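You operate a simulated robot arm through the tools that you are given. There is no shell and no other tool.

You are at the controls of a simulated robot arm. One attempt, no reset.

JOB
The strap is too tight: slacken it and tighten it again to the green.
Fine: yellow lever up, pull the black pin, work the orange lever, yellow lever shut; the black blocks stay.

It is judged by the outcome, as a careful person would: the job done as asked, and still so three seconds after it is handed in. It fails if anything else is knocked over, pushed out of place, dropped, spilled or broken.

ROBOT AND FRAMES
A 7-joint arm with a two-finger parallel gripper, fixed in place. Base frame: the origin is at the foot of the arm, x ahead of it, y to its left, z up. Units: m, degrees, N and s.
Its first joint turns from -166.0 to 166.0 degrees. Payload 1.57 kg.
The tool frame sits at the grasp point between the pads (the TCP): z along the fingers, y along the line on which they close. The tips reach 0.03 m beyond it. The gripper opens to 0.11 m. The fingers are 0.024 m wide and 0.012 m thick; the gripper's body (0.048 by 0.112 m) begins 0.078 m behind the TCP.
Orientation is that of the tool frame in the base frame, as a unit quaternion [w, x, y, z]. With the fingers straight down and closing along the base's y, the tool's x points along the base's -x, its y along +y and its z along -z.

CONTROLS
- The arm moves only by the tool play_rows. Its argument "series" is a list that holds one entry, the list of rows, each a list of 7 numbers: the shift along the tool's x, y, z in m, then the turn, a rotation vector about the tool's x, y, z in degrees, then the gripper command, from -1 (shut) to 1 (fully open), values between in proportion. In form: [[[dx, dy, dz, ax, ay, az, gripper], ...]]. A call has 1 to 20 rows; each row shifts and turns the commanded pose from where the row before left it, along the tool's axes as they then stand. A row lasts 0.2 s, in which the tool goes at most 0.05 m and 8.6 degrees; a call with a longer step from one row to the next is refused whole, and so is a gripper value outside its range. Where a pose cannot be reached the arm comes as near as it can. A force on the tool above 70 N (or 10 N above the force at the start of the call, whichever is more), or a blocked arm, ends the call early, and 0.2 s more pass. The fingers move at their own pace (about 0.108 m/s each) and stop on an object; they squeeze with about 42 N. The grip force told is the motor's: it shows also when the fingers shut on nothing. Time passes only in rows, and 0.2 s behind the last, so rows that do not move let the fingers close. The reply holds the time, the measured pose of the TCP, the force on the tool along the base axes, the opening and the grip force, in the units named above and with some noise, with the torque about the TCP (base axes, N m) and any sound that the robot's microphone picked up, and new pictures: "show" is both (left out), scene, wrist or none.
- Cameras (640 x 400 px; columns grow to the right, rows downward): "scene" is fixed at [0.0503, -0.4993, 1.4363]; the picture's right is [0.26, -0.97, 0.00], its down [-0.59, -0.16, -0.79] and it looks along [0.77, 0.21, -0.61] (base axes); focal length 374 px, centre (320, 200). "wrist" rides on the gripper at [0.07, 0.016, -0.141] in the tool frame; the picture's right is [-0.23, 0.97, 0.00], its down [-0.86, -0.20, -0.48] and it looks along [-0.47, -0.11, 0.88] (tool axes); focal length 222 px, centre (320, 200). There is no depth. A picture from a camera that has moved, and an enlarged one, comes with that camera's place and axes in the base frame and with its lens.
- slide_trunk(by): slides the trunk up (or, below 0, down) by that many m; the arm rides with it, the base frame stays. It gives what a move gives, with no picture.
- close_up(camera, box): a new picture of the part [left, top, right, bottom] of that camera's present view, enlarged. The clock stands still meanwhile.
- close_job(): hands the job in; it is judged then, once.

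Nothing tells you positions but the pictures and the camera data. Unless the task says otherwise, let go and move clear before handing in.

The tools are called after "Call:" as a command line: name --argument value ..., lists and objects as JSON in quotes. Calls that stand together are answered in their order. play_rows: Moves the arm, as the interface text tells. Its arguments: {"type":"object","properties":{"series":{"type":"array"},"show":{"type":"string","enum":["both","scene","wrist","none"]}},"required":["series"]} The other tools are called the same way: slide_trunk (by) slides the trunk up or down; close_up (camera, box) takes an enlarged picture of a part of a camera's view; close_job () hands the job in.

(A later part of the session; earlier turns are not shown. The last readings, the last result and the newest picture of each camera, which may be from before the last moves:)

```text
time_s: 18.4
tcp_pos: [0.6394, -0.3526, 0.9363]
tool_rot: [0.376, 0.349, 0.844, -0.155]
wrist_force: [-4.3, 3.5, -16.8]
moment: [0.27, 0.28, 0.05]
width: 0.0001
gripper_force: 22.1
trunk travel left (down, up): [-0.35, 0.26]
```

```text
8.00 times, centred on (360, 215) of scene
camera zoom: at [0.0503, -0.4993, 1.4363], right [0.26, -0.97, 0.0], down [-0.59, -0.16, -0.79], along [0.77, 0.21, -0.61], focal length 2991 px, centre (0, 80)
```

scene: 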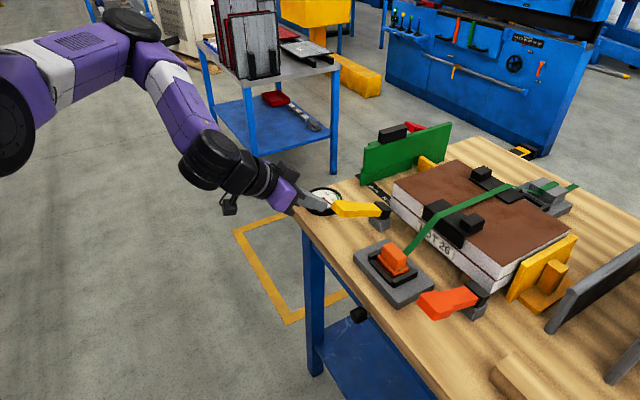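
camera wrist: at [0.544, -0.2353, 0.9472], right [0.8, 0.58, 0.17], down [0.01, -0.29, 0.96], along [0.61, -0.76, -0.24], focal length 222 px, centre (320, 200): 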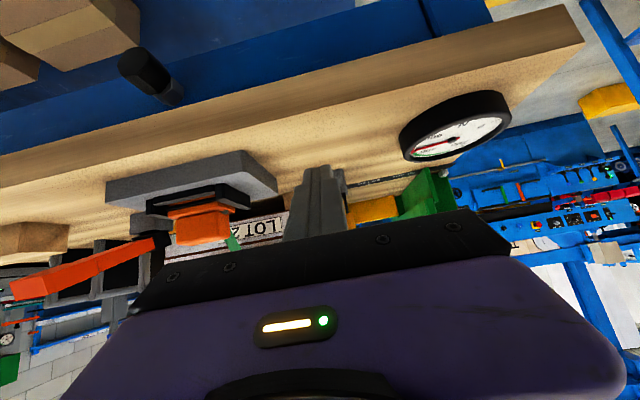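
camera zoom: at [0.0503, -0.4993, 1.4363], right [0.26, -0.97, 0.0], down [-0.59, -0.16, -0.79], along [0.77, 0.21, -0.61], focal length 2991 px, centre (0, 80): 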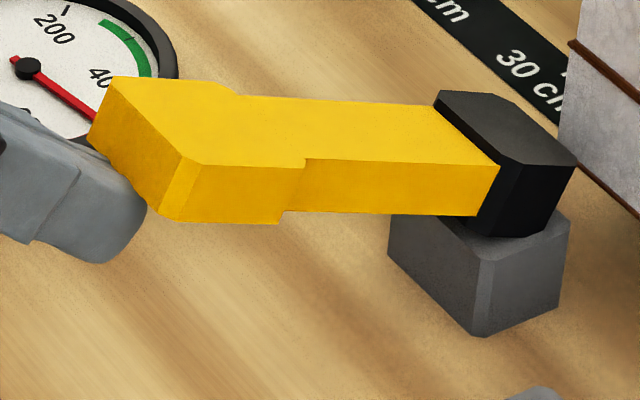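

Contact is at 17 N. I will continue in 1.5 mm steps.

Call:
play_rows --series '[[[-0.0011, 0, -0.001, 0, 0, 0, -1], [-0.0011, 0, -0.001, 0, 0, 0, -1], [-0.0011, 0, -0.001, 0, 0, 0, -1], [0, 0, 0, 0, 0, 0, -1]]]' --show "none"

Call:
play_rows --series '[[[-0.0008, 0, -0.0007, 0, 0, 0, -1], [-0.0008, 0, -0.0007, 0, 0, 0, -1], [0, 0, 0, 0, 0, 0, -1]]]' --show "none"

Call:
close_up --camera "scene" --box '[320, 190, 400, 240]'

```text
time_s: 19.4
tcp_pos: [0.6389, -0.3514, 0.9381]
tool_rot: [0.372, 0.351, 0.846, -0.153]
wrist_force: [-14.1, 5.4, -39.6]
moment: [0.6, 0.86, -0.15]
width: 0.0
gripper_force: 21.4
trunk travel left (down, up): [-0.35, 0.26]
```

```text
time_s: 20.2
tcp_pos: [0.6377, -0.3517, 0.9379]
tool_rot: [0.37, 0.35, 0.847, -0.151]
wrist_force: [-20.4, 5.6, -49.0]
moment: [0.84, 0.97, -0.26]
width: 0.0
gripper_force: 21.5
trunk travel left (down, up): [-0.35, 0.26]
```

```text
8.00 times, centred on (360, 215) of scene
camera zoom: at [0.0503, -0.4993, 1.4363], right [0.26, -0.97, 0.0], down [-0.59, -0.16, -0.79], along [0.77, 0.21, -0.61], focal length 2991 px, centre (0, 80)
```

zoom: 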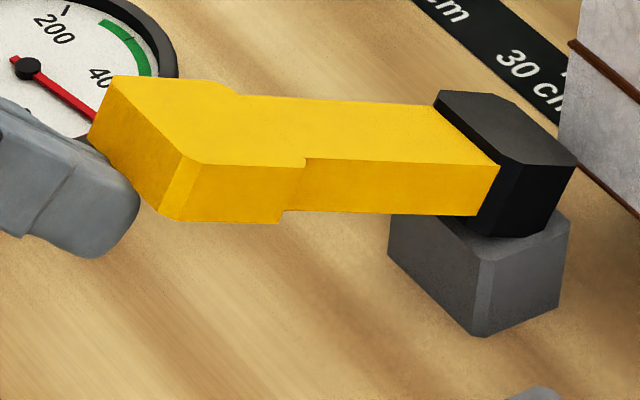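

At about 52 N the lever does not move further, so I take about 26 degrees to be its upper stop; it is up and stays there. I will back the finger out and look at the pin.

Call:
play_rows --series '[[[0.012, 0, 0.0105, 0, 0, 0, -1], [0.012, 0, 0.0105, 0, 0, 0, -1], [0.013, 0, -0.015, 0, 0, 0, -1], [0.013, 0, -0.015, 0, 0, 0, -1]]]' --show "both"

Call:
close_up --camera "scene" --box '[320, 190, 400, 240]'

Call:
close_up --camera "wrist" --box '[80, 20, 240, 120]'

```text
time_s: 21.2
tcp_pos: [0.6119, -0.3272, 0.9126]
tool_rot: [0.378, 0.348, 0.843, -0.155]
wrist_force: [-0.2, 0.2, -0.5]
moment: [0.0, 0.02, -0.01]
width: 0.0003
gripper_force: 21.9
trunk travel left (down, up): [-0.35, 0.26]
camera wrist: at [0.5168, -0.2077, 0.9556], right [0.79, 0.58, 0.17], down [0.01, -0.29, 0.96], along [0.61, -0.76, -0.24], focal length 222 px, centre (320, 200)
```

scene: 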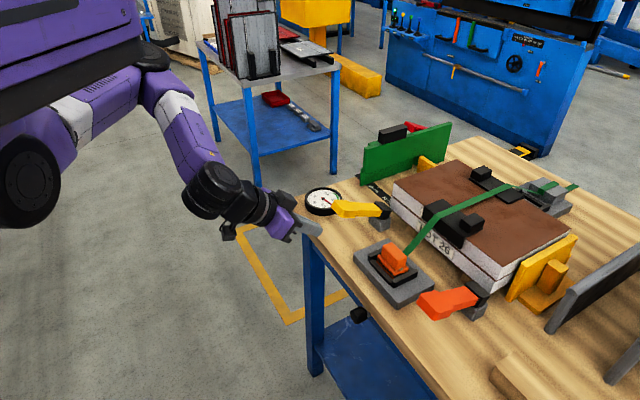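
wrist: 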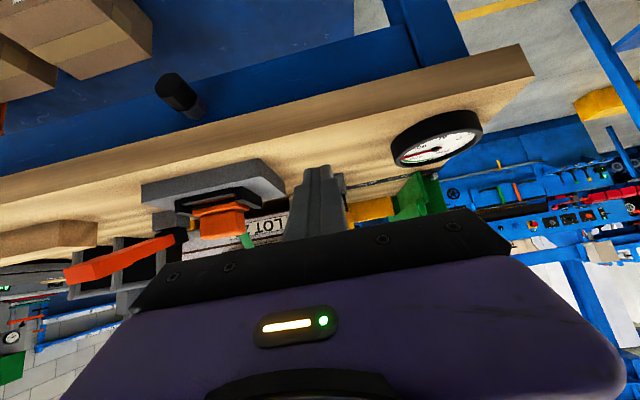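

```text
8.00 times, centred on (360, 215) of scene
camera zoom: at [0.0503, -0.4993, 1.4363], right [0.26, -0.97, 0.0], down [-0.59, -0.16, -0.79], along [0.77, 0.21, -0.61], focal length 2991 px, centre (0, 80)
```

zoom: 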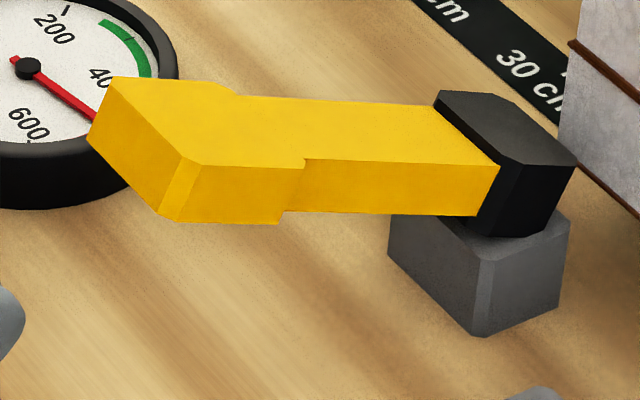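

```text
4.00 times, centred on (160, 70) of wrist
camera zoom: at [0.5168, -0.2077, 0.9556], right [0.79, 0.58, 0.17], down [0.01, -0.29, 0.96], along [0.61, -0.76, -0.24], focal length 888 px, centre (960, 720)
```

zoom: 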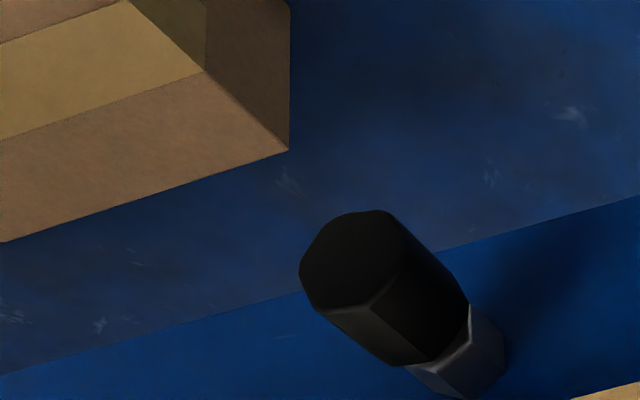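

The knob is a chamfered square about 3 cm across, centred near (0.543, -0.452, 0.755), mostly under the table's edge. I will approach it tilted from outside: raise, shift sideways, then lower the trunk.

Call:
play_rows --series '[[[-0.0137, -0.0274, -0.0147, 0, 0, 0, 0.27], [-0.0137, -0.0274, -0.0147, 0, 0, 0, 0.27], [-0.0137, -0.0274, -0.0147, 0, 0, 0, 0.27], [-0.0137, -0.0274, -0.0147, 0, 0, 0, 0.27], [-0.0137, -0.0274, -0.0147, 0, -1.6, 0, 0.27]]]' --show "both"

```text
time_s: 22.4
tcp_pos: [0.513, -0.4201, 1.0129]
tool_rot: [0.388, 0.347, 0.838, -0.161]
wrist_force: [-0.8, -0.3, 0.3]
moment: [0.02, 0.01, -0.04]
width: 0.0697
gripper_force: 0.0
out of reach, approached as far as the arm can: row 1
trunk travel left (down, up): [-0.35, 0.26]
camera wrist: at [0.4168, -0.3001, 1.051], right [0.79, 0.59, 0.17], down [-0.01, -0.27, 0.96], along [0.61, -0.76, -0.21], focal length 222 px, centre (320, 200)
```

scene: 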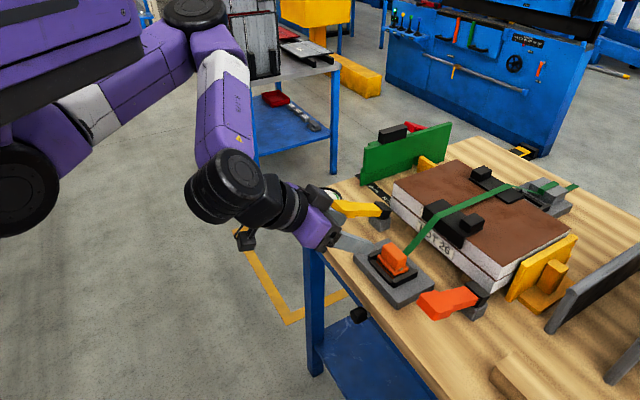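
wrist: 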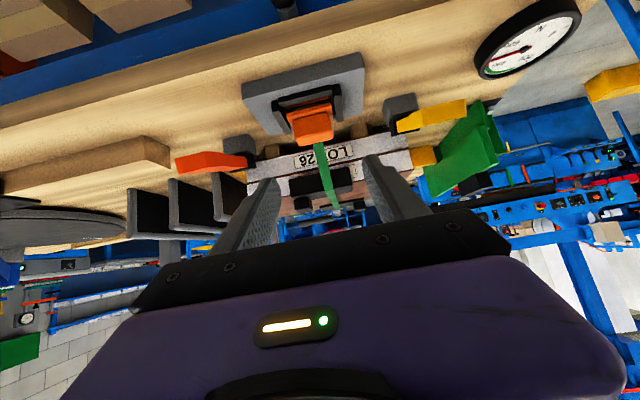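

The tool is in front of the buckle. I will back out another 3 cm so the descent clears the table edge.

Call:
play_rows --series '[[[0.0097, -0.001, -0.0115, 0, 0, 0, 0.27], [0.0097, 0, -0.0115, 0, 0, 0, 0.27]]]' --show "none"

```text
time_s: 23.0
tcp_pos: [0.4909, -0.4096, 1.0115]
tool_rot: [0.39, 0.346, 0.838, -0.16]
wrist_force: [0.0, 0.4, -0.5]
moment: [-0.01, 0.0, -0.01]
width: 0.0698
gripper_force: 0.1
out of reach, approached as far as the arm can: row 2
trunk travel left (down, up): [-0.35, 0.26]
```

I am clear of the edge by about 4 cm. I will lower the trunk in stages.

Call:
slide_trunk --by -0.15

Call:
play_rows --series '[[[0, 0.004, 0, 0, 0, 0, 0.27]]]' --show "both"

```text
time_s: 24.7
tcp_pos: [0.4905, -0.4092, 0.8625]
tool_rot: [0.39, 0.347, 0.838, -0.16]
wrist_force: [-1.1, 0.1, -0.3]
moment: [-0.01, -0.03, 0.02]
width: 0.07
gripper_force: 0.1
trunk travel left (down, up): [-0.2, 0.41]
```

```text
time_s: 25.1
tcp_pos: [0.4943, -0.4074, 0.861]
tool_rot: [0.39, 0.346, 0.839, -0.159]
wrist_force: [-0.6, 0.3, -0.2]
moment: [0.02, 0.02, 0.02]
width: 0.0701
gripper_force: 0.0
trunk travel left (down, up): [-0.2, 0.41]
camera wrist: at [0.3979, -0.2881, 0.9], right [0.79, 0.59, 0.18], down [-0.01, -0.27, 0.96], along [0.61, -0.76, -0.21], focal length 222 px, centre (320, 200)
```

scene: 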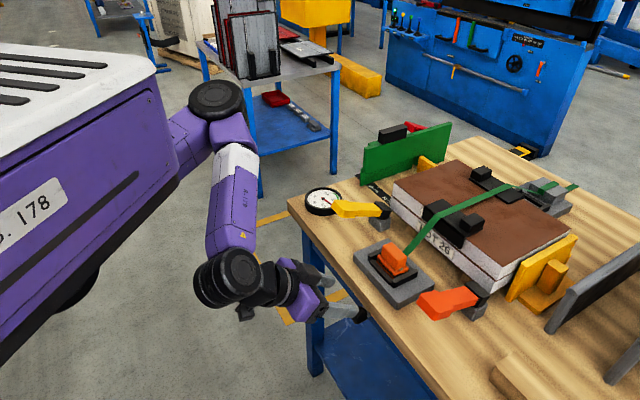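
wrist: 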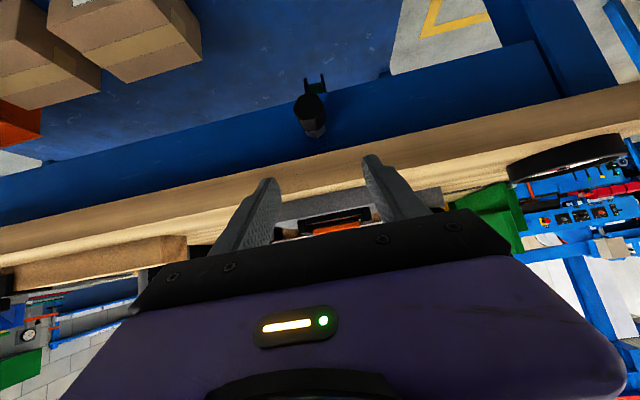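

The knob is visible between the fingers' line. I will zoom in on it.

Call:
close_up --camera "wrist" --box '[260, 60, 372, 150]'

Call:
close_up --camera "scene" --box '[270, 240, 398, 320]'

```text
4.44 times, centred on (316, 105) of wrist
camera zoom: at [0.3979, -0.2881, 0.9], right [0.79, 0.59, 0.18], down [-0.01, -0.27, 0.96], along [0.61, -0.76, -0.21], focal length 987 px, centre (338, 622)
```

zoom: 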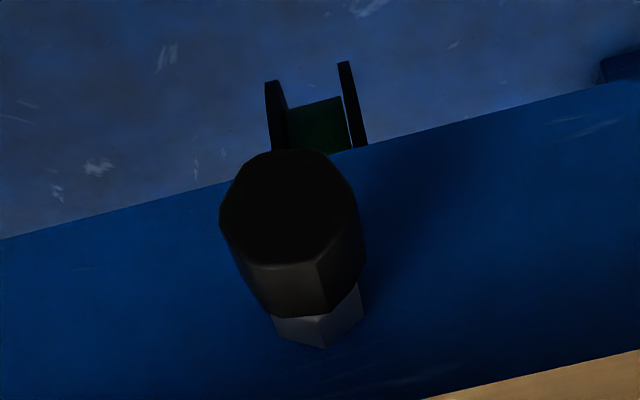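

```text
5.00 times, centred on (334, 280) of scene
camera zoom: at [0.0503, -0.4993, 1.4363], right [0.26, -0.97, 0.0], down [-0.59, -0.16, -0.79], along [0.77, 0.21, -0.61], focal length 1869 px, centre (250, -200)
```

zoom: 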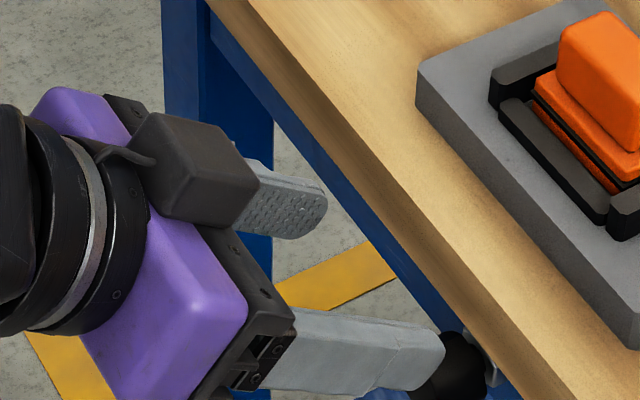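

The knob's centre is at about a horizontal line 0.755 high, straight ahead of the tool. I will lower the trunk another 10.6 cm and then move in.

Call:
slide_trunk --by -0.106

Call:
play_rows --series '[[[0, -0.001, 0, 0, 0, 0, 0.27]]]' --show "both"

```text
time_s: 26.5
tcp_pos: [0.4935, -0.4078, 0.7552]
tool_rot: [0.39, 0.346, 0.838, -0.16]
wrist_force: [0.3, -0.4, 0.6]
moment: [0.02, -0.01, 0.03]
width: 0.0698
gripper_force: 0.1
trunk travel left (down, up): [-0.094, 0.516]
```

```text
time_s: 26.9
tcp_pos: [0.4928, -0.4088, 0.7557]
tool_rot: [0.389, 0.347, 0.838, -0.16]
wrist_force: [-0.1, -1.0, -0.9]
moment: [-0.02, 0.03, -0.02]
width: 0.07
gripper_force: 0.1
trunk travel left (down, up): [-0.094, 0.516]
camera wrist: at [0.3971, -0.2886, 0.7941], right [0.79, 0.59, 0.18], down [-0.01, -0.28, 0.96], along [0.61, -0.76, -0.21], focal length 222 px, centre (320, 200)
```

scene: 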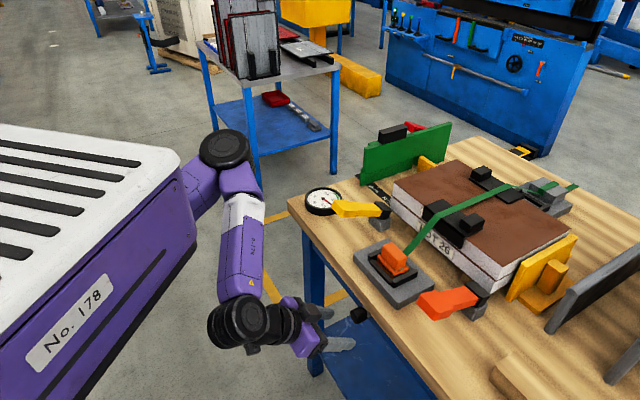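
wrist: 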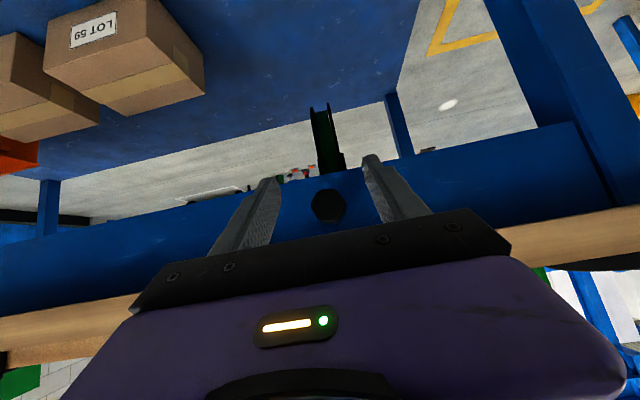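

The knob is centred between the fingers. I will move in around it.

Call:
play_rows --series '[[[-0.0131, 0.0005, 0.0156, 0, 0, 0, 0.27], [-0.0131, 0.0005, 0.0156, 0, 0, 0, 0.27], [-0.0131, 0.0005, 0.0156, 0, 0, 0, 0.27]]]' --show "both"

Call:
close_up --camera "scene" --box '[280, 260, 408, 340]'

```text
time_s: 27.7
tcp_pos: [0.5395, -0.451, 0.7566]
tool_rot: [0.389, 0.347, 0.838, -0.16]
wrist_force: [0.4, 0.5, 0.7]
moment: [0.03, -0.01, 0.0]
width: 0.0701
gripper_force: 0.0
trunk travel left (down, up): [-0.094, 0.516]
camera wrist: at [0.4419, -0.331, 0.7941], right [0.79, 0.59, 0.18], down [-0.01, -0.28, 0.96], along [0.61, -0.76, -0.21], focal length 222 px, centre (320, 200)
```

scene: 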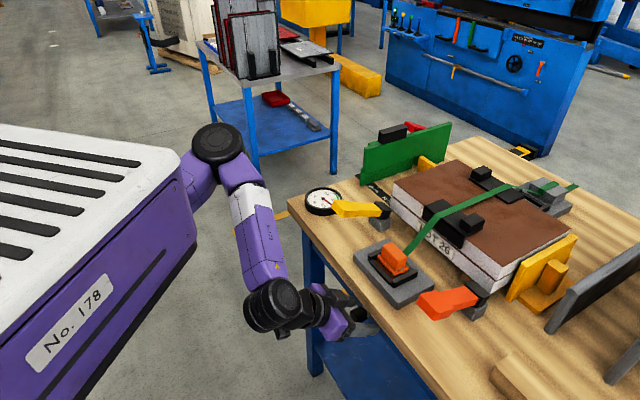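
wrist: 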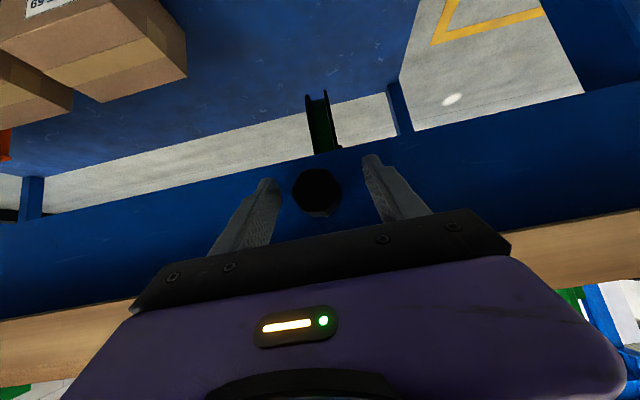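

```text
5.00 times, centred on (344, 300) of scene
camera zoom: at [0.0503, -0.4993, 1.4363], right [0.26, -0.97, 0.0], down [-0.59, -0.16, -0.79], along [0.77, 0.21, -0.61], focal length 1869 px, centre (200, -300)
```

zoom: 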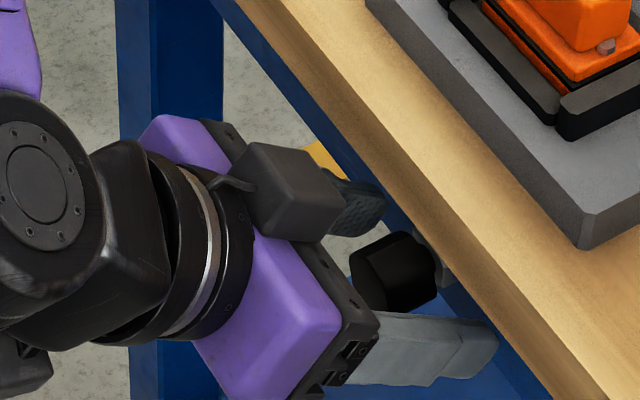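

The fingers straddle the knob. I will close on it.

Call:
play_rows --series '[[[0, 0, 0, 0, 0, 0, -1], [0, 0, 0, 0, 0, 0, -1], [0, 0, 0, 0, 0, 0, -1]]]' --show "wrist"

```text
time_s: 28.5
tcp_pos: [0.5364, -0.4512, 0.7557]
tool_rot: [0.389, 0.347, 0.838, -0.16]
wrist_force: [-8.5, -12.9, -3.4]
moment: [-0.2, -0.15, -0.05]
width: 0.0314
gripper_force: 40.4
trunk travel left (down, up): [-0.094, 0.516]
camera wrist: at [0.4409, -0.3316, 0.7942], right [0.79, 0.58, 0.17], down [-0.01, -0.27, 0.96], along [0.61, -0.76, -0.21], focal length 222 px, centre (320, 200)
```

wrist: 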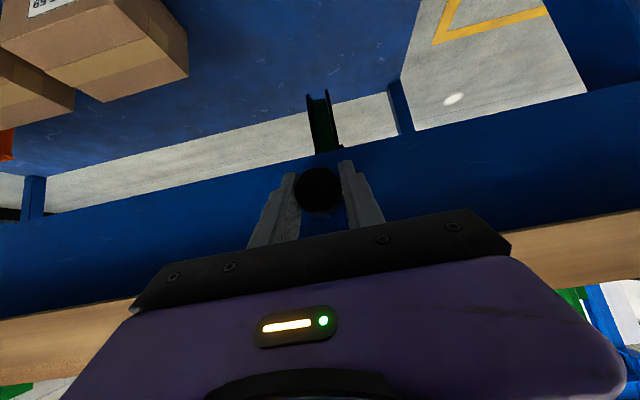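

Gripped, 31 mm wide. I will centre slightly sideways and pull outward 1 cm while watching the force and the gauge.

Call:
play_rows --series '[[[0, -0.0022, 0, 0, 0, 0, -1], [0.0032, 0, -0.0038, 0, 0, 0, -1], [0.0032, 0, -0.0038, 0, 0, 0, -1]]]' --show "wrist"

Call:
close_up --camera "scene" --box '[290, 170, 418, 250]'

Call:
close_up --camera "scene" --box '[280, 260, 408, 340]'

```text
time_s: 29.3
tcp_pos: [0.5303, -0.4449, 0.7553]
tool_rot: [0.39, 0.347, 0.838, -0.16]
wrist_force: [-4.6, -10.2, 6.7]
moment: [0.39, 0.58, -0.02]
width: 0.0314
gripper_force: 40.0
trunk travel left (down, up): [-0.094, 0.516]
camera wrist: at [0.4336, -0.3253, 0.7939], right [0.79, 0.59, 0.18], down [-0.01, -0.27, 0.96], along [0.61, -0.76, -0.21], focal length 222 px, centre (320, 200)
```

wrist: 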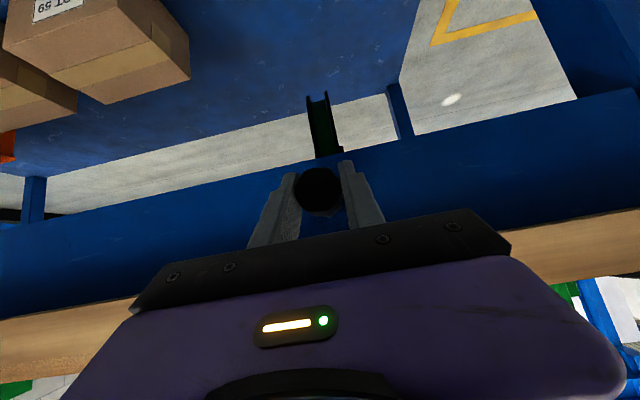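

```text
5.00 times, centred on (354, 210) of scene
camera zoom: at [0.0503, -0.4993, 1.4363], right [0.26, -0.97, 0.0], down [-0.59, -0.16, -0.79], along [0.77, 0.21, -0.61], focal length 1869 px, centre (150, 150)
```

zoom: 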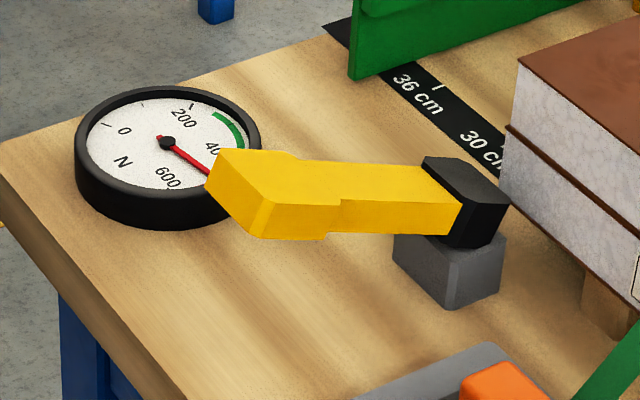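

```text
5.00 times, centred on (344, 300) of scene
camera zoom: at [0.0503, -0.4993, 1.4363], right [0.26, -0.97, 0.0], down [-0.59, -0.16, -0.79], along [0.77, 0.21, -0.61], focal length 1869 px, centre (200, -300)
```

zoom: 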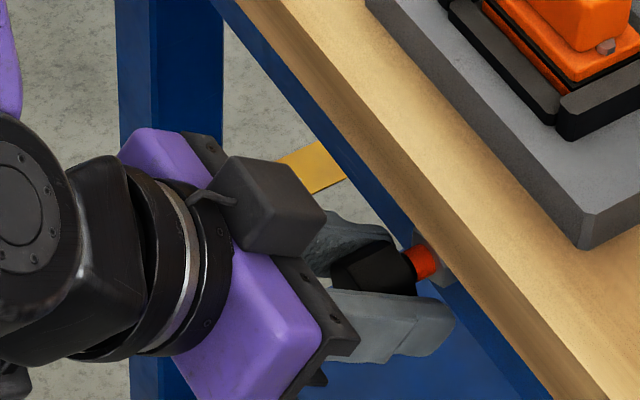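

The knob came out 1 cm, showing a red-orange band on its stem, with little force. The gauge still reads the same, so I will pull further.

Call:
play_rows --series '[[[0.0032, 0, -0.0038, 0, 0, 0, -1], [0.0032, 0, -0.0038, 0, 0, 0, -1]]]' --show "wrist"

Call:
close_up --camera "scene" --box '[290, 170, 418, 250]'

Call:
close_up --camera "scene" --box '[280, 260, 408, 340]'

```text
time_s: 29.9
tcp_pos: [0.5223, -0.4392, 0.7555]
tool_rot: [0.39, 0.347, 0.838, -0.16]
wrist_force: [-1.4, -9.4, 7.9]
moment: [-0.61, -0.43, -0.23]
width: 0.0312
gripper_force: 40.0
trunk travel left (down, up): [-0.094, 0.516]
camera wrist: at [0.4265, -0.3182, 0.7939], right [0.79, 0.59, 0.18], down [-0.01, -0.27, 0.96], along [0.61, -0.76, -0.21], focal length 222 px, centre (320, 200)
```

wrist: 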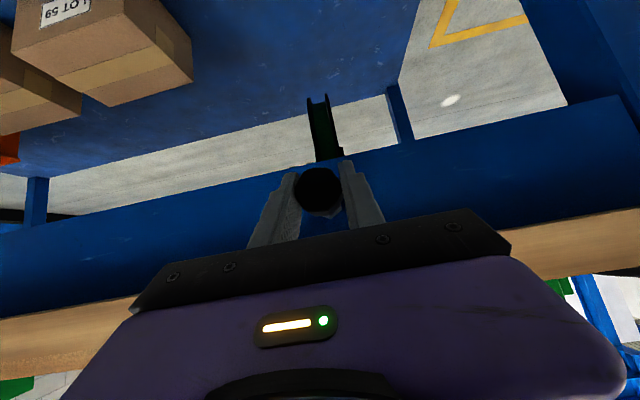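

```text
5.00 times, centred on (354, 210) of scene
camera zoom: at [0.0503, -0.4993, 1.4363], right [0.26, -0.97, 0.0], down [-0.59, -0.16, -0.79], along [0.77, 0.21, -0.61], focal length 1869 px, centre (150, 150)
```

zoom: 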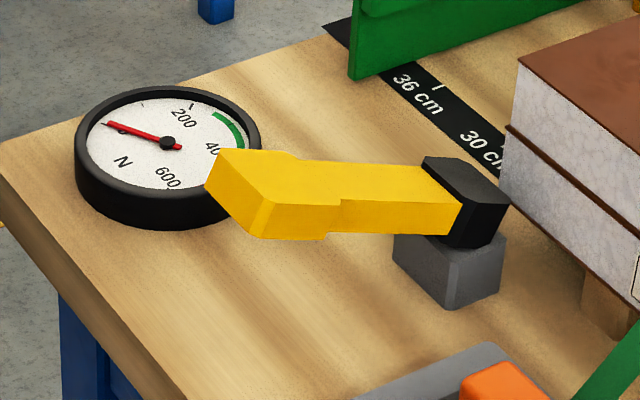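

```text
5.00 times, centred on (344, 300) of scene
camera zoom: at [0.0503, -0.4993, 1.4363], right [0.26, -0.97, 0.0], down [-0.59, -0.16, -0.79], along [0.77, 0.21, -0.61], focal length 1869 px, centre (200, -300)
```

zoom: 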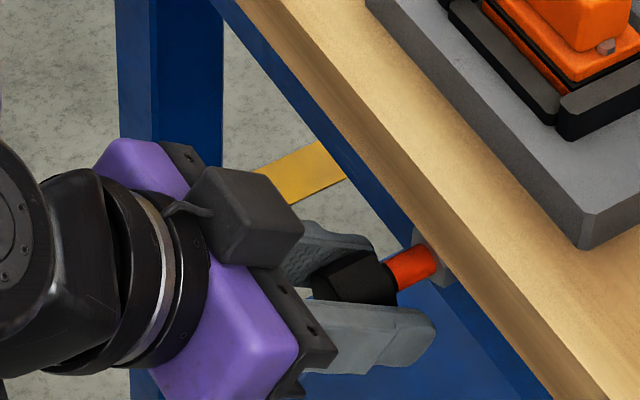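

The gauge has dropped to about 0, so the strap is slack. I will check the strap and blocks, then guide the sprung pin back in gently.

Call:
close_up --camera "scene" --box '[380, 150, 580, 275]'

Call:
play_rows --series '[[[-0.0032, 0, 0.0038, 0, 0, 0, -1], [-0.0032, 0, 0.0038, 0, 0, 0, -1], [-0.0032, 0, 0.0038, 0, 0, 0, -1], [-0.0026, 0, 0.0031, 0, 0, 0, -1]]]' --show "wrist"

Call:
close_up --camera "scene" --box '[280, 260, 408, 340]'

```text
3.20 times, centred on (480, 212) of scene
camera zoom: at [0.0503, -0.4993, 1.4363], right [0.26, -0.97, 0.0], down [-0.59, -0.16, -0.79], along [0.77, 0.21, -0.61], focal length 1196 px, centre (-192, 160)
```

zoom: 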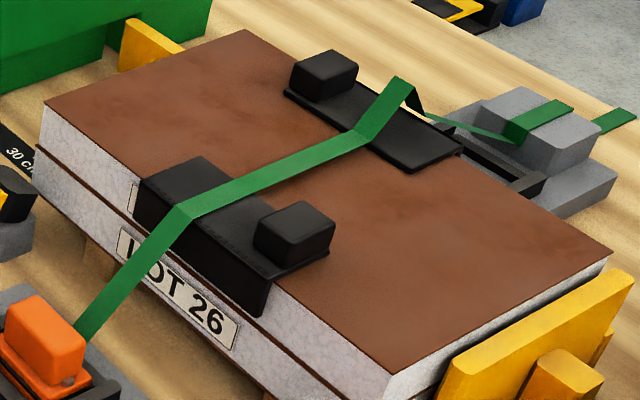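

```text
time_s: 30.9
tcp_pos: [0.5371, -0.4518, 0.7556]
tool_rot: [0.39, 0.346, 0.838, -0.159]
wrist_force: [5.2, 3.0, 18.0]
moment: [0.18, -0.08, -0.05]
width: 0.0311
gripper_force: 40.2
trunk travel left (down, up): [-0.094, 0.516]
camera wrist: at [0.4402, -0.3323, 0.794], right [0.79, 0.59, 0.18], down [-0.01, -0.27, 0.96], along [0.61, -0.76, -0.21], focal length 222 px, centre (320, 200)
```

wrist: 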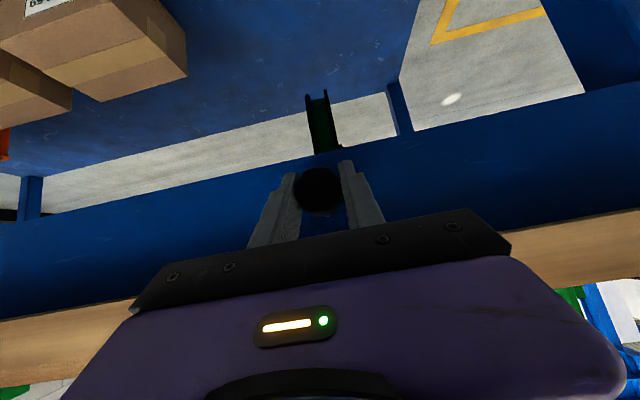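

```text
5.00 times, centred on (344, 300) of scene
camera zoom: at [0.0503, -0.4993, 1.4363], right [0.26, -0.97, 0.0], down [-0.59, -0.16, -0.79], along [0.77, 0.21, -0.61], focal length 1869 px, centre (200, -300)
```

zoom: 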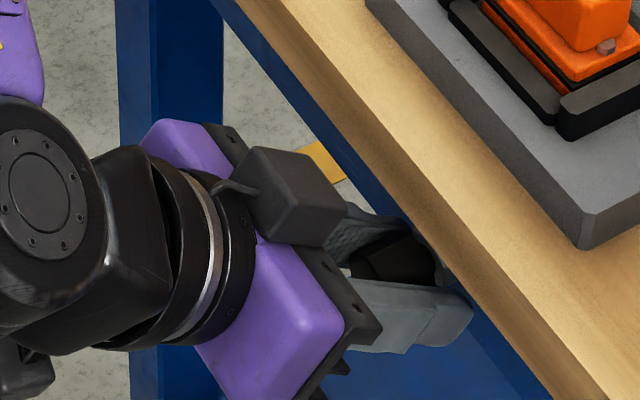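

The pin is home again and the strap visibly slack, with both black protectors in place. I will let go and back out.

Call:
play_rows --series '[[[0, 0, 0, 0, 0, 0, 0.27], [0, 0, 0, 0, 0, 0, 0.27], [0.0131, 0, -0.0156, 0, 0, 0, 0.27], [0.0131, 0, -0.0156, 0, 0, 0, 0.27], [0.0131, 0, -0.0156, 0, 0, 0, 0.27]]]' --show "both"

Call:
close_up --camera "scene" --box '[290, 170, 418, 250]'

Call:
close_up --camera "wrist" --box '[260, 150, 388, 230]'

```text
time_s: 32.1
tcp_pos: [0.4926, -0.4088, 0.7546]
tool_rot: [0.39, 0.347, 0.838, -0.16]
wrist_force: [0.0, 0.4, 0.1]
moment: [0.0, -0.03, 0.0]
width: 0.07
gripper_force: 0.1
trunk travel left (down, up): [-0.094, 0.516]
camera wrist: at [0.3961, -0.2896, 0.7937], right [0.79, 0.59, 0.18], down [-0.01, -0.27, 0.96], along [0.61, -0.76, -0.21], focal length 222 px, centre (320, 200)
```

scene: 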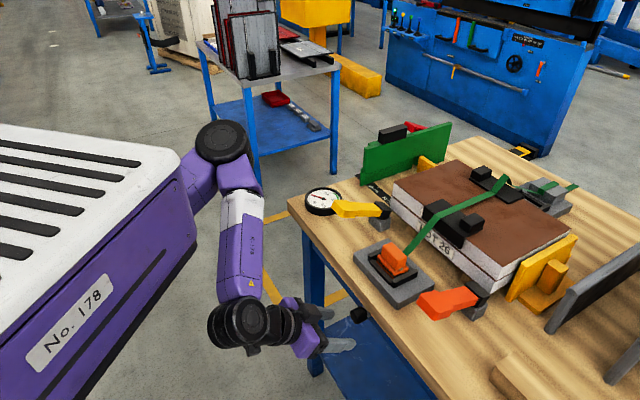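
wrist: 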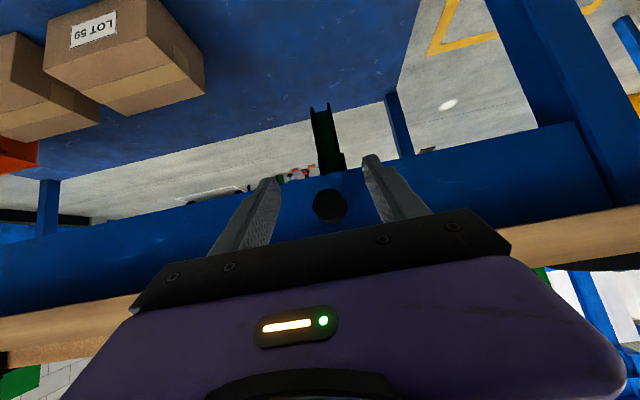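

```text
5.00 times, centred on (354, 210) of scene
camera zoom: at [0.0503, -0.4993, 1.4363], right [0.26, -0.97, 0.0], down [-0.59, -0.16, -0.79], along [0.77, 0.21, -0.61], focal length 1869 px, centre (150, 150)
```

zoom: 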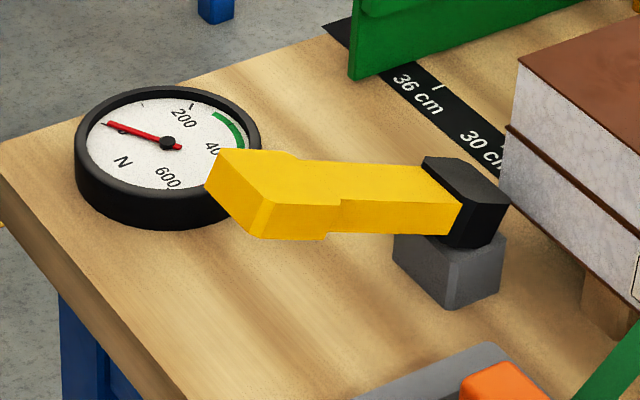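

```text
5.00 times, centred on (324, 190) of wrist
camera zoom: at [0.3961, -0.2896, 0.7937], right [0.79, 0.59, 0.18], down [-0.01, -0.27, 0.96], along [0.61, -0.76, -0.21], focal length 1111 px, centre (300, 250)
```

zoom: 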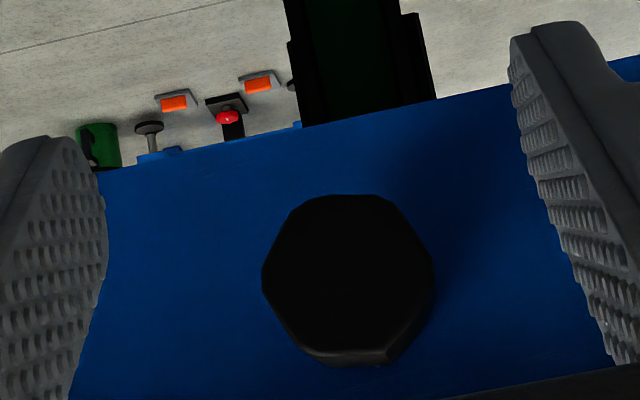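

The gauge stays at 0 with the pin home. Next is the red-orange lever to the right of the buckle, so I will raise the trunk and bring the tool upright again.

Call:
slide_trunk --by 0.256

Call:
play_rows --series '[[[-0.01, -0.02, -0.01, 0, 8.3, 0, 0.45], [-0.01, -0.02, -0.01, 0, 8.3, 0, 0.45], [-0.01, -0.02, -0.01, 0, 8.3, 0, 0.45], [-0.01, -0.02, 0, 0, 8.3, 0, 0.45], [-0.01, -0.02, 0, 0, 8.3, 0, 0.45], [-0.01, -0.02, 0, 0, 8.2, 0, 0.45]]]' --show "both"

```text
time_s: 34.7
tcp_pos: [0.4916, -0.4096, 1.0104]
tool_rot: [0.39, 0.347, 0.838, -0.16]
wrist_force: [0.8, -0.5, 0.0]
moment: [0.01, -0.03, 0.01]
width: 0.0698
gripper_force: 0.0
trunk travel left (down, up): [-0.35, 0.26]
```

```text
time_s: 36.1
tcp_pos: [0.4292, -0.5179, 1.0595]
tool_rot: [-0.001, 0.381, 0.924, 0.001]
wrist_force: [0.2, 0.3, 0.4]
moment: [-0.03, 0.01, 0.02]
width: 0.0797
gripper_force: 0.1
trunk travel left (down, up): [-0.35, 0.26]
camera wrist: at [0.3922, -0.4567, 1.2025], right [0.85, 0.53, 0.0], down [0.47, -0.75, 0.48], along [0.25, -0.4, -0.88], focal length 222 px, centre (320, 200)
```

scene: 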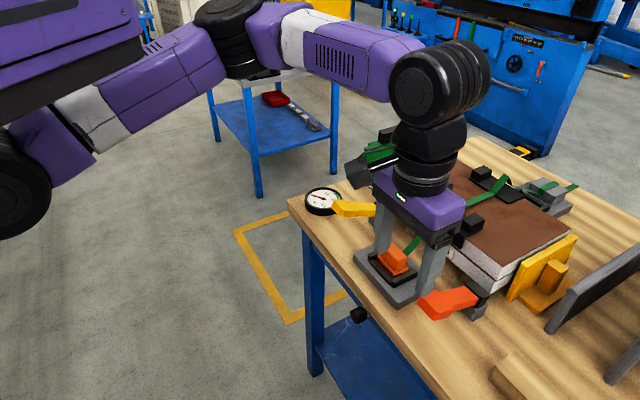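
wrist: 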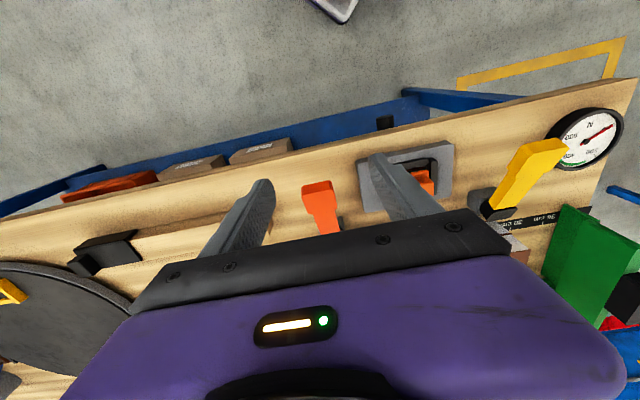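

I am near the red-orange lever. I will zoom in on it and the gauge.

Call:
close_up --camera "wrist" --box '[256, 160, 384, 240]'

Call:
close_up --camera "scene" --box '[400, 265, 496, 325]'

Call:
close_up --camera "wrist" --box '[480, 90, 640, 190]'

```text
5.00 times, centred on (320, 200) of wrist
camera zoom: at [0.3922, -0.4567, 1.2025], right [0.85, 0.53, 0.0], down [0.47, -0.75, 0.48], along [0.25, -0.4, -0.88], focal length 1111 px, centre (320, 200)
```

zoom: 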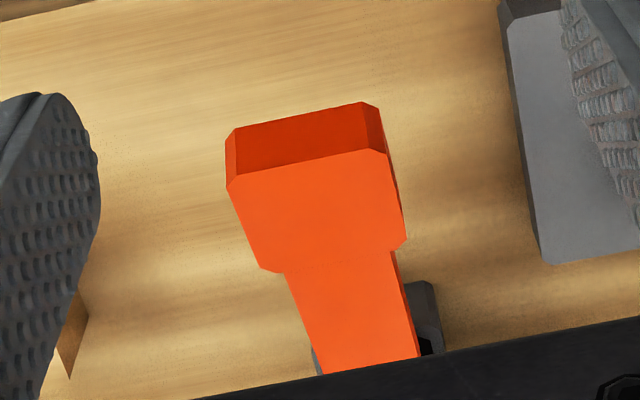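

```text
6.67 times, centred on (448, 295) of scene
camera zoom: at [0.0503, -0.4993, 1.4363], right [0.26, -0.97, 0.0], down [-0.59, -0.16, -0.79], along [0.77, 0.21, -0.61], focal length 2492 px, centre (-533, -433)
```

zoom: 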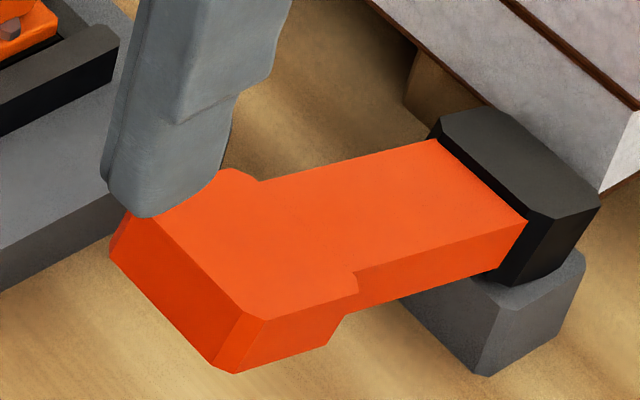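

```text
4.00 times, centred on (560, 140) of wrist
camera zoom: at [0.3922, -0.4567, 1.2025], right [0.85, 0.53, 0.0], down [0.47, -0.75, 0.48], along [0.25, -0.4, -0.88], focal length 888 px, centre (-640, 440)
```

zoom: 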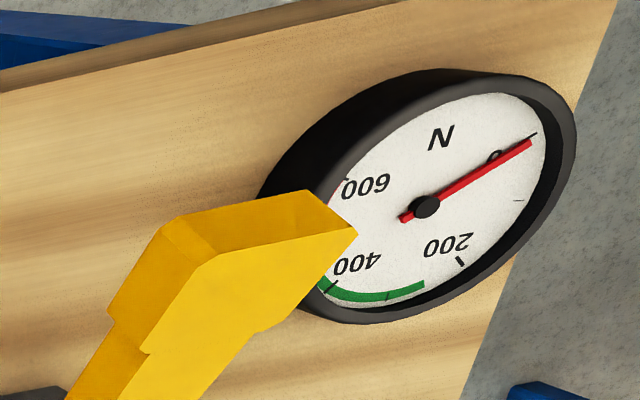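

The gauge is on 0 and the orange lever sits at about 19 degrees. I will move above its handle and go down around it.

Call:
play_rows --series '[[[-0.0342, -0.0082, 0, 0, 0, 0, 0.45], [-0.0342, -0.0082, 0, 0, 0, 0, 0.45], [0, 0, 0.033, 0, 0, 0, 0.45], [0, 0, 0.033, 0, 0, 0, 0.45]]]' --show "both"

```text
time_s: 37.1
tcp_pos: [0.468, -0.5763, 0.9949]
tool_rot: [0.001, 0.382, 0.924, 0.001]
wrist_force: [0.3, 0.2, -0.6]
moment: [-0.02, 0.01, -0.01]
width: 0.0797
gripper_force: 0.1
trunk travel left (down, up): [-0.35, 0.26]
camera wrist: at [0.4306, -0.5155, 1.1366], right [0.85, 0.53, 0.0], down [0.46, -0.75, 0.48], along [0.26, -0.41, -0.88], focal length 222 px, centre (320, 200)
```

scene: 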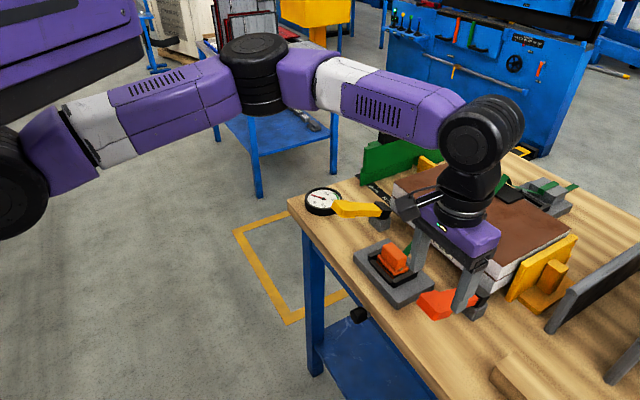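
wrist: 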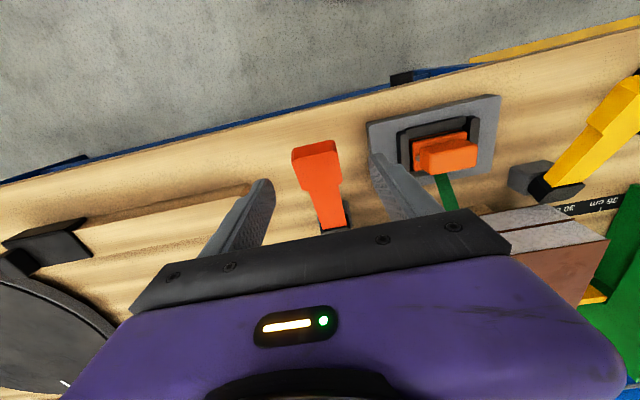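

It is aligned within 2 mm. I will go down and close.

Call:
play_rows --series '[[[-0.001, -0.002, 0.036, 0, 0, 0, 0.45], [0, 0, 0.036, 0, 0, 0, 0.45], [0, 0, 0, 0, 0, 0, -1], [0, 0, 0, 0, 0, 0, -1], [0, 0, 0, 0, 0, 0, -1]]]' --show "both"

Call:
close_up --camera "scene" --box '[400, 265, 496, 325]'

```text
time_s: 38.3
tcp_pos: [0.4663, -0.5789, 0.9226]
tool_rot: [0.001, 0.383, 0.924, 0.0]
wrist_force: [-4.5, -4.9, -4.2]
moment: [-0.63, 0.03, -0.23]
width: 0.044
gripper_force: 45.3
trunk travel left (down, up): [-0.35, 0.26]
camera wrist: at [0.4278, -0.5171, 1.0638], right [0.85, 0.53, 0.0], down [0.46, -0.75, 0.48], along [0.25, -0.41, -0.88], focal length 222 px, centre (320, 200)
```

scene: 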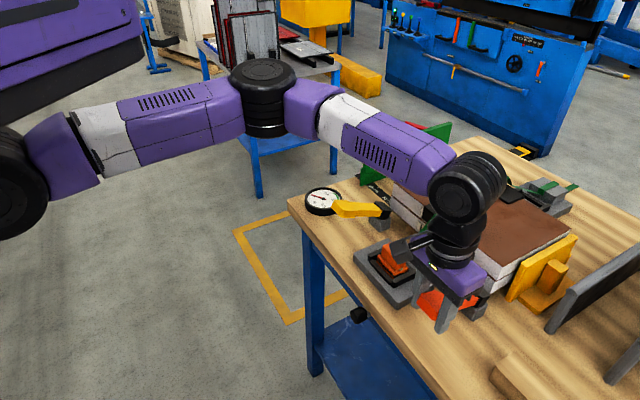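
wrist: 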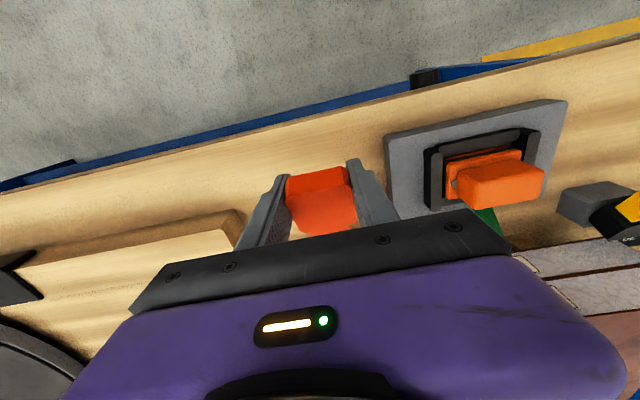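

```text
6.67 times, centred on (448, 295) of scene
camera zoom: at [0.0503, -0.4993, 1.4363], right [0.26, -0.97, 0.0], down [-0.59, -0.16, -0.79], along [0.77, 0.21, -0.61], focal length 2492 px, centre (-533, -433)
```

zoom: 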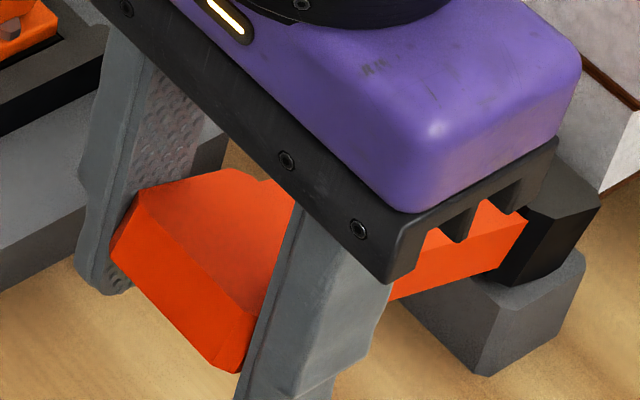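

The handle is gripped at 44 mm. I will try a small downward stroke first and see how the lever and gauge respond.

Call:
play_rows --series '[[[0.0015, 0, 0.0065, 0, 0, 0, -1], [0.001, 0, 0.0065, 0, 0, 0, -1]]]' --show "none"

Call:
close_up --camera "scene" --box '[290, 170, 418, 250]'

Call:
close_up --camera "scene" --box '[400, 265, 496, 325]'

```text
time_s: 38.9
tcp_pos: [0.4624, -0.5765, 0.9103]
tool_rot: [0.0, 0.383, 0.924, 0.0]
wrist_force: [-8.4, 8.4, 16.6]
moment: [-1.26, -0.68, -0.34]
width: 0.0441
gripper_force: 44.9
trunk travel left (down, up): [-0.35, 0.26]
```

```text
5.00 times, centred on (354, 210) of scene
camera zoom: at [0.0503, -0.4993, 1.4363], right [0.26, -0.97, 0.0], down [-0.59, -0.16, -0.79], along [0.77, 0.21, -0.61], focal length 1869 px, centre (150, 150)
```

zoom: 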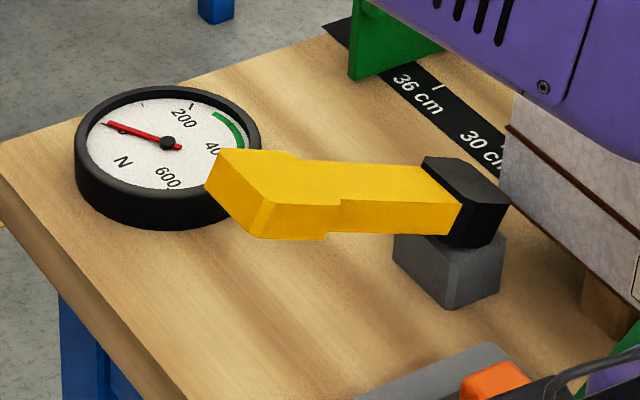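

```text
6.67 times, centred on (448, 295) of scene
camera zoom: at [0.0503, -0.4993, 1.4363], right [0.26, -0.97, 0.0], down [-0.59, -0.16, -0.79], along [0.77, 0.21, -0.61], focal length 2492 px, centre (-533, -433)
```

zoom: 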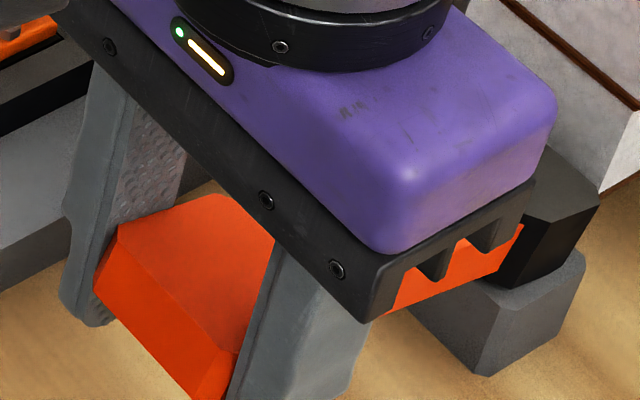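

The lever goes down easily and the gauge is still at 0. I will continue the down stroke to near horizontal.

Call:
play_rows --series '[[[0.001, 0, 0.007, 0, 0, 0, -1], [0.0008, 0, 0.007, 0, 0, 0, -1], [0.0005, 0, 0.006, 0, 0, 0, -1]]]' --show "none"

Call:
close_up --camera "scene" --box '[290, 170, 418, 250]'

Call:
close_up --camera "scene" --box '[400, 265, 496, 325]'

```text
time_s: 39.7
tcp_pos: [0.4614, -0.5743, 0.8913]
tool_rot: [0.001, 0.383, 0.924, 0.001]
wrist_force: [-12.4, 2.7, 15.3]
moment: [-1.04, -0.76, -0.6]
width: 0.0439
gripper_force: 44.7
trunk travel left (down, up): [-0.35, 0.26]
```

```text
5.00 times, centred on (354, 210) of scene
camera zoom: at [0.0503, -0.4993, 1.4363], right [0.26, -0.97, 0.0], down [-0.59, -0.16, -0.79], along [0.77, 0.21, -0.61], focal length 1869 px, centre (150, 150)
```

zoom: 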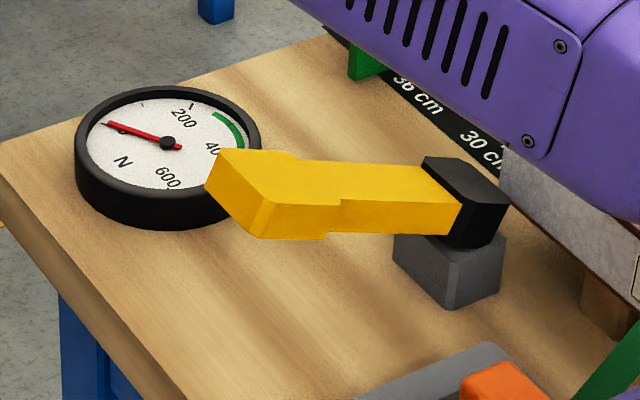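

```text
6.67 times, centred on (448, 295) of scene
camera zoom: at [0.0503, -0.4993, 1.4363], right [0.26, -0.97, 0.0], down [-0.59, -0.16, -0.79], along [0.77, 0.21, -0.61], focal length 2492 px, centre (-533, -433)
```

zoom: 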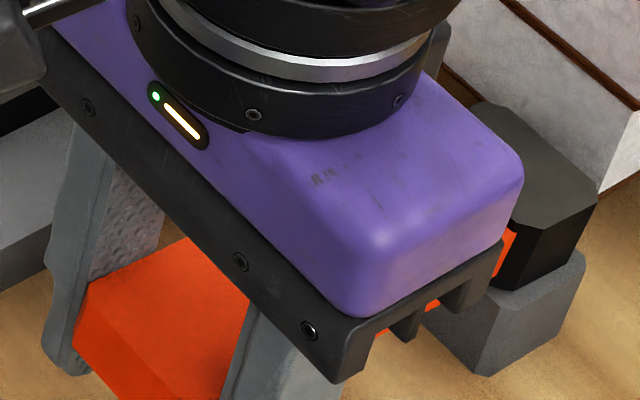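

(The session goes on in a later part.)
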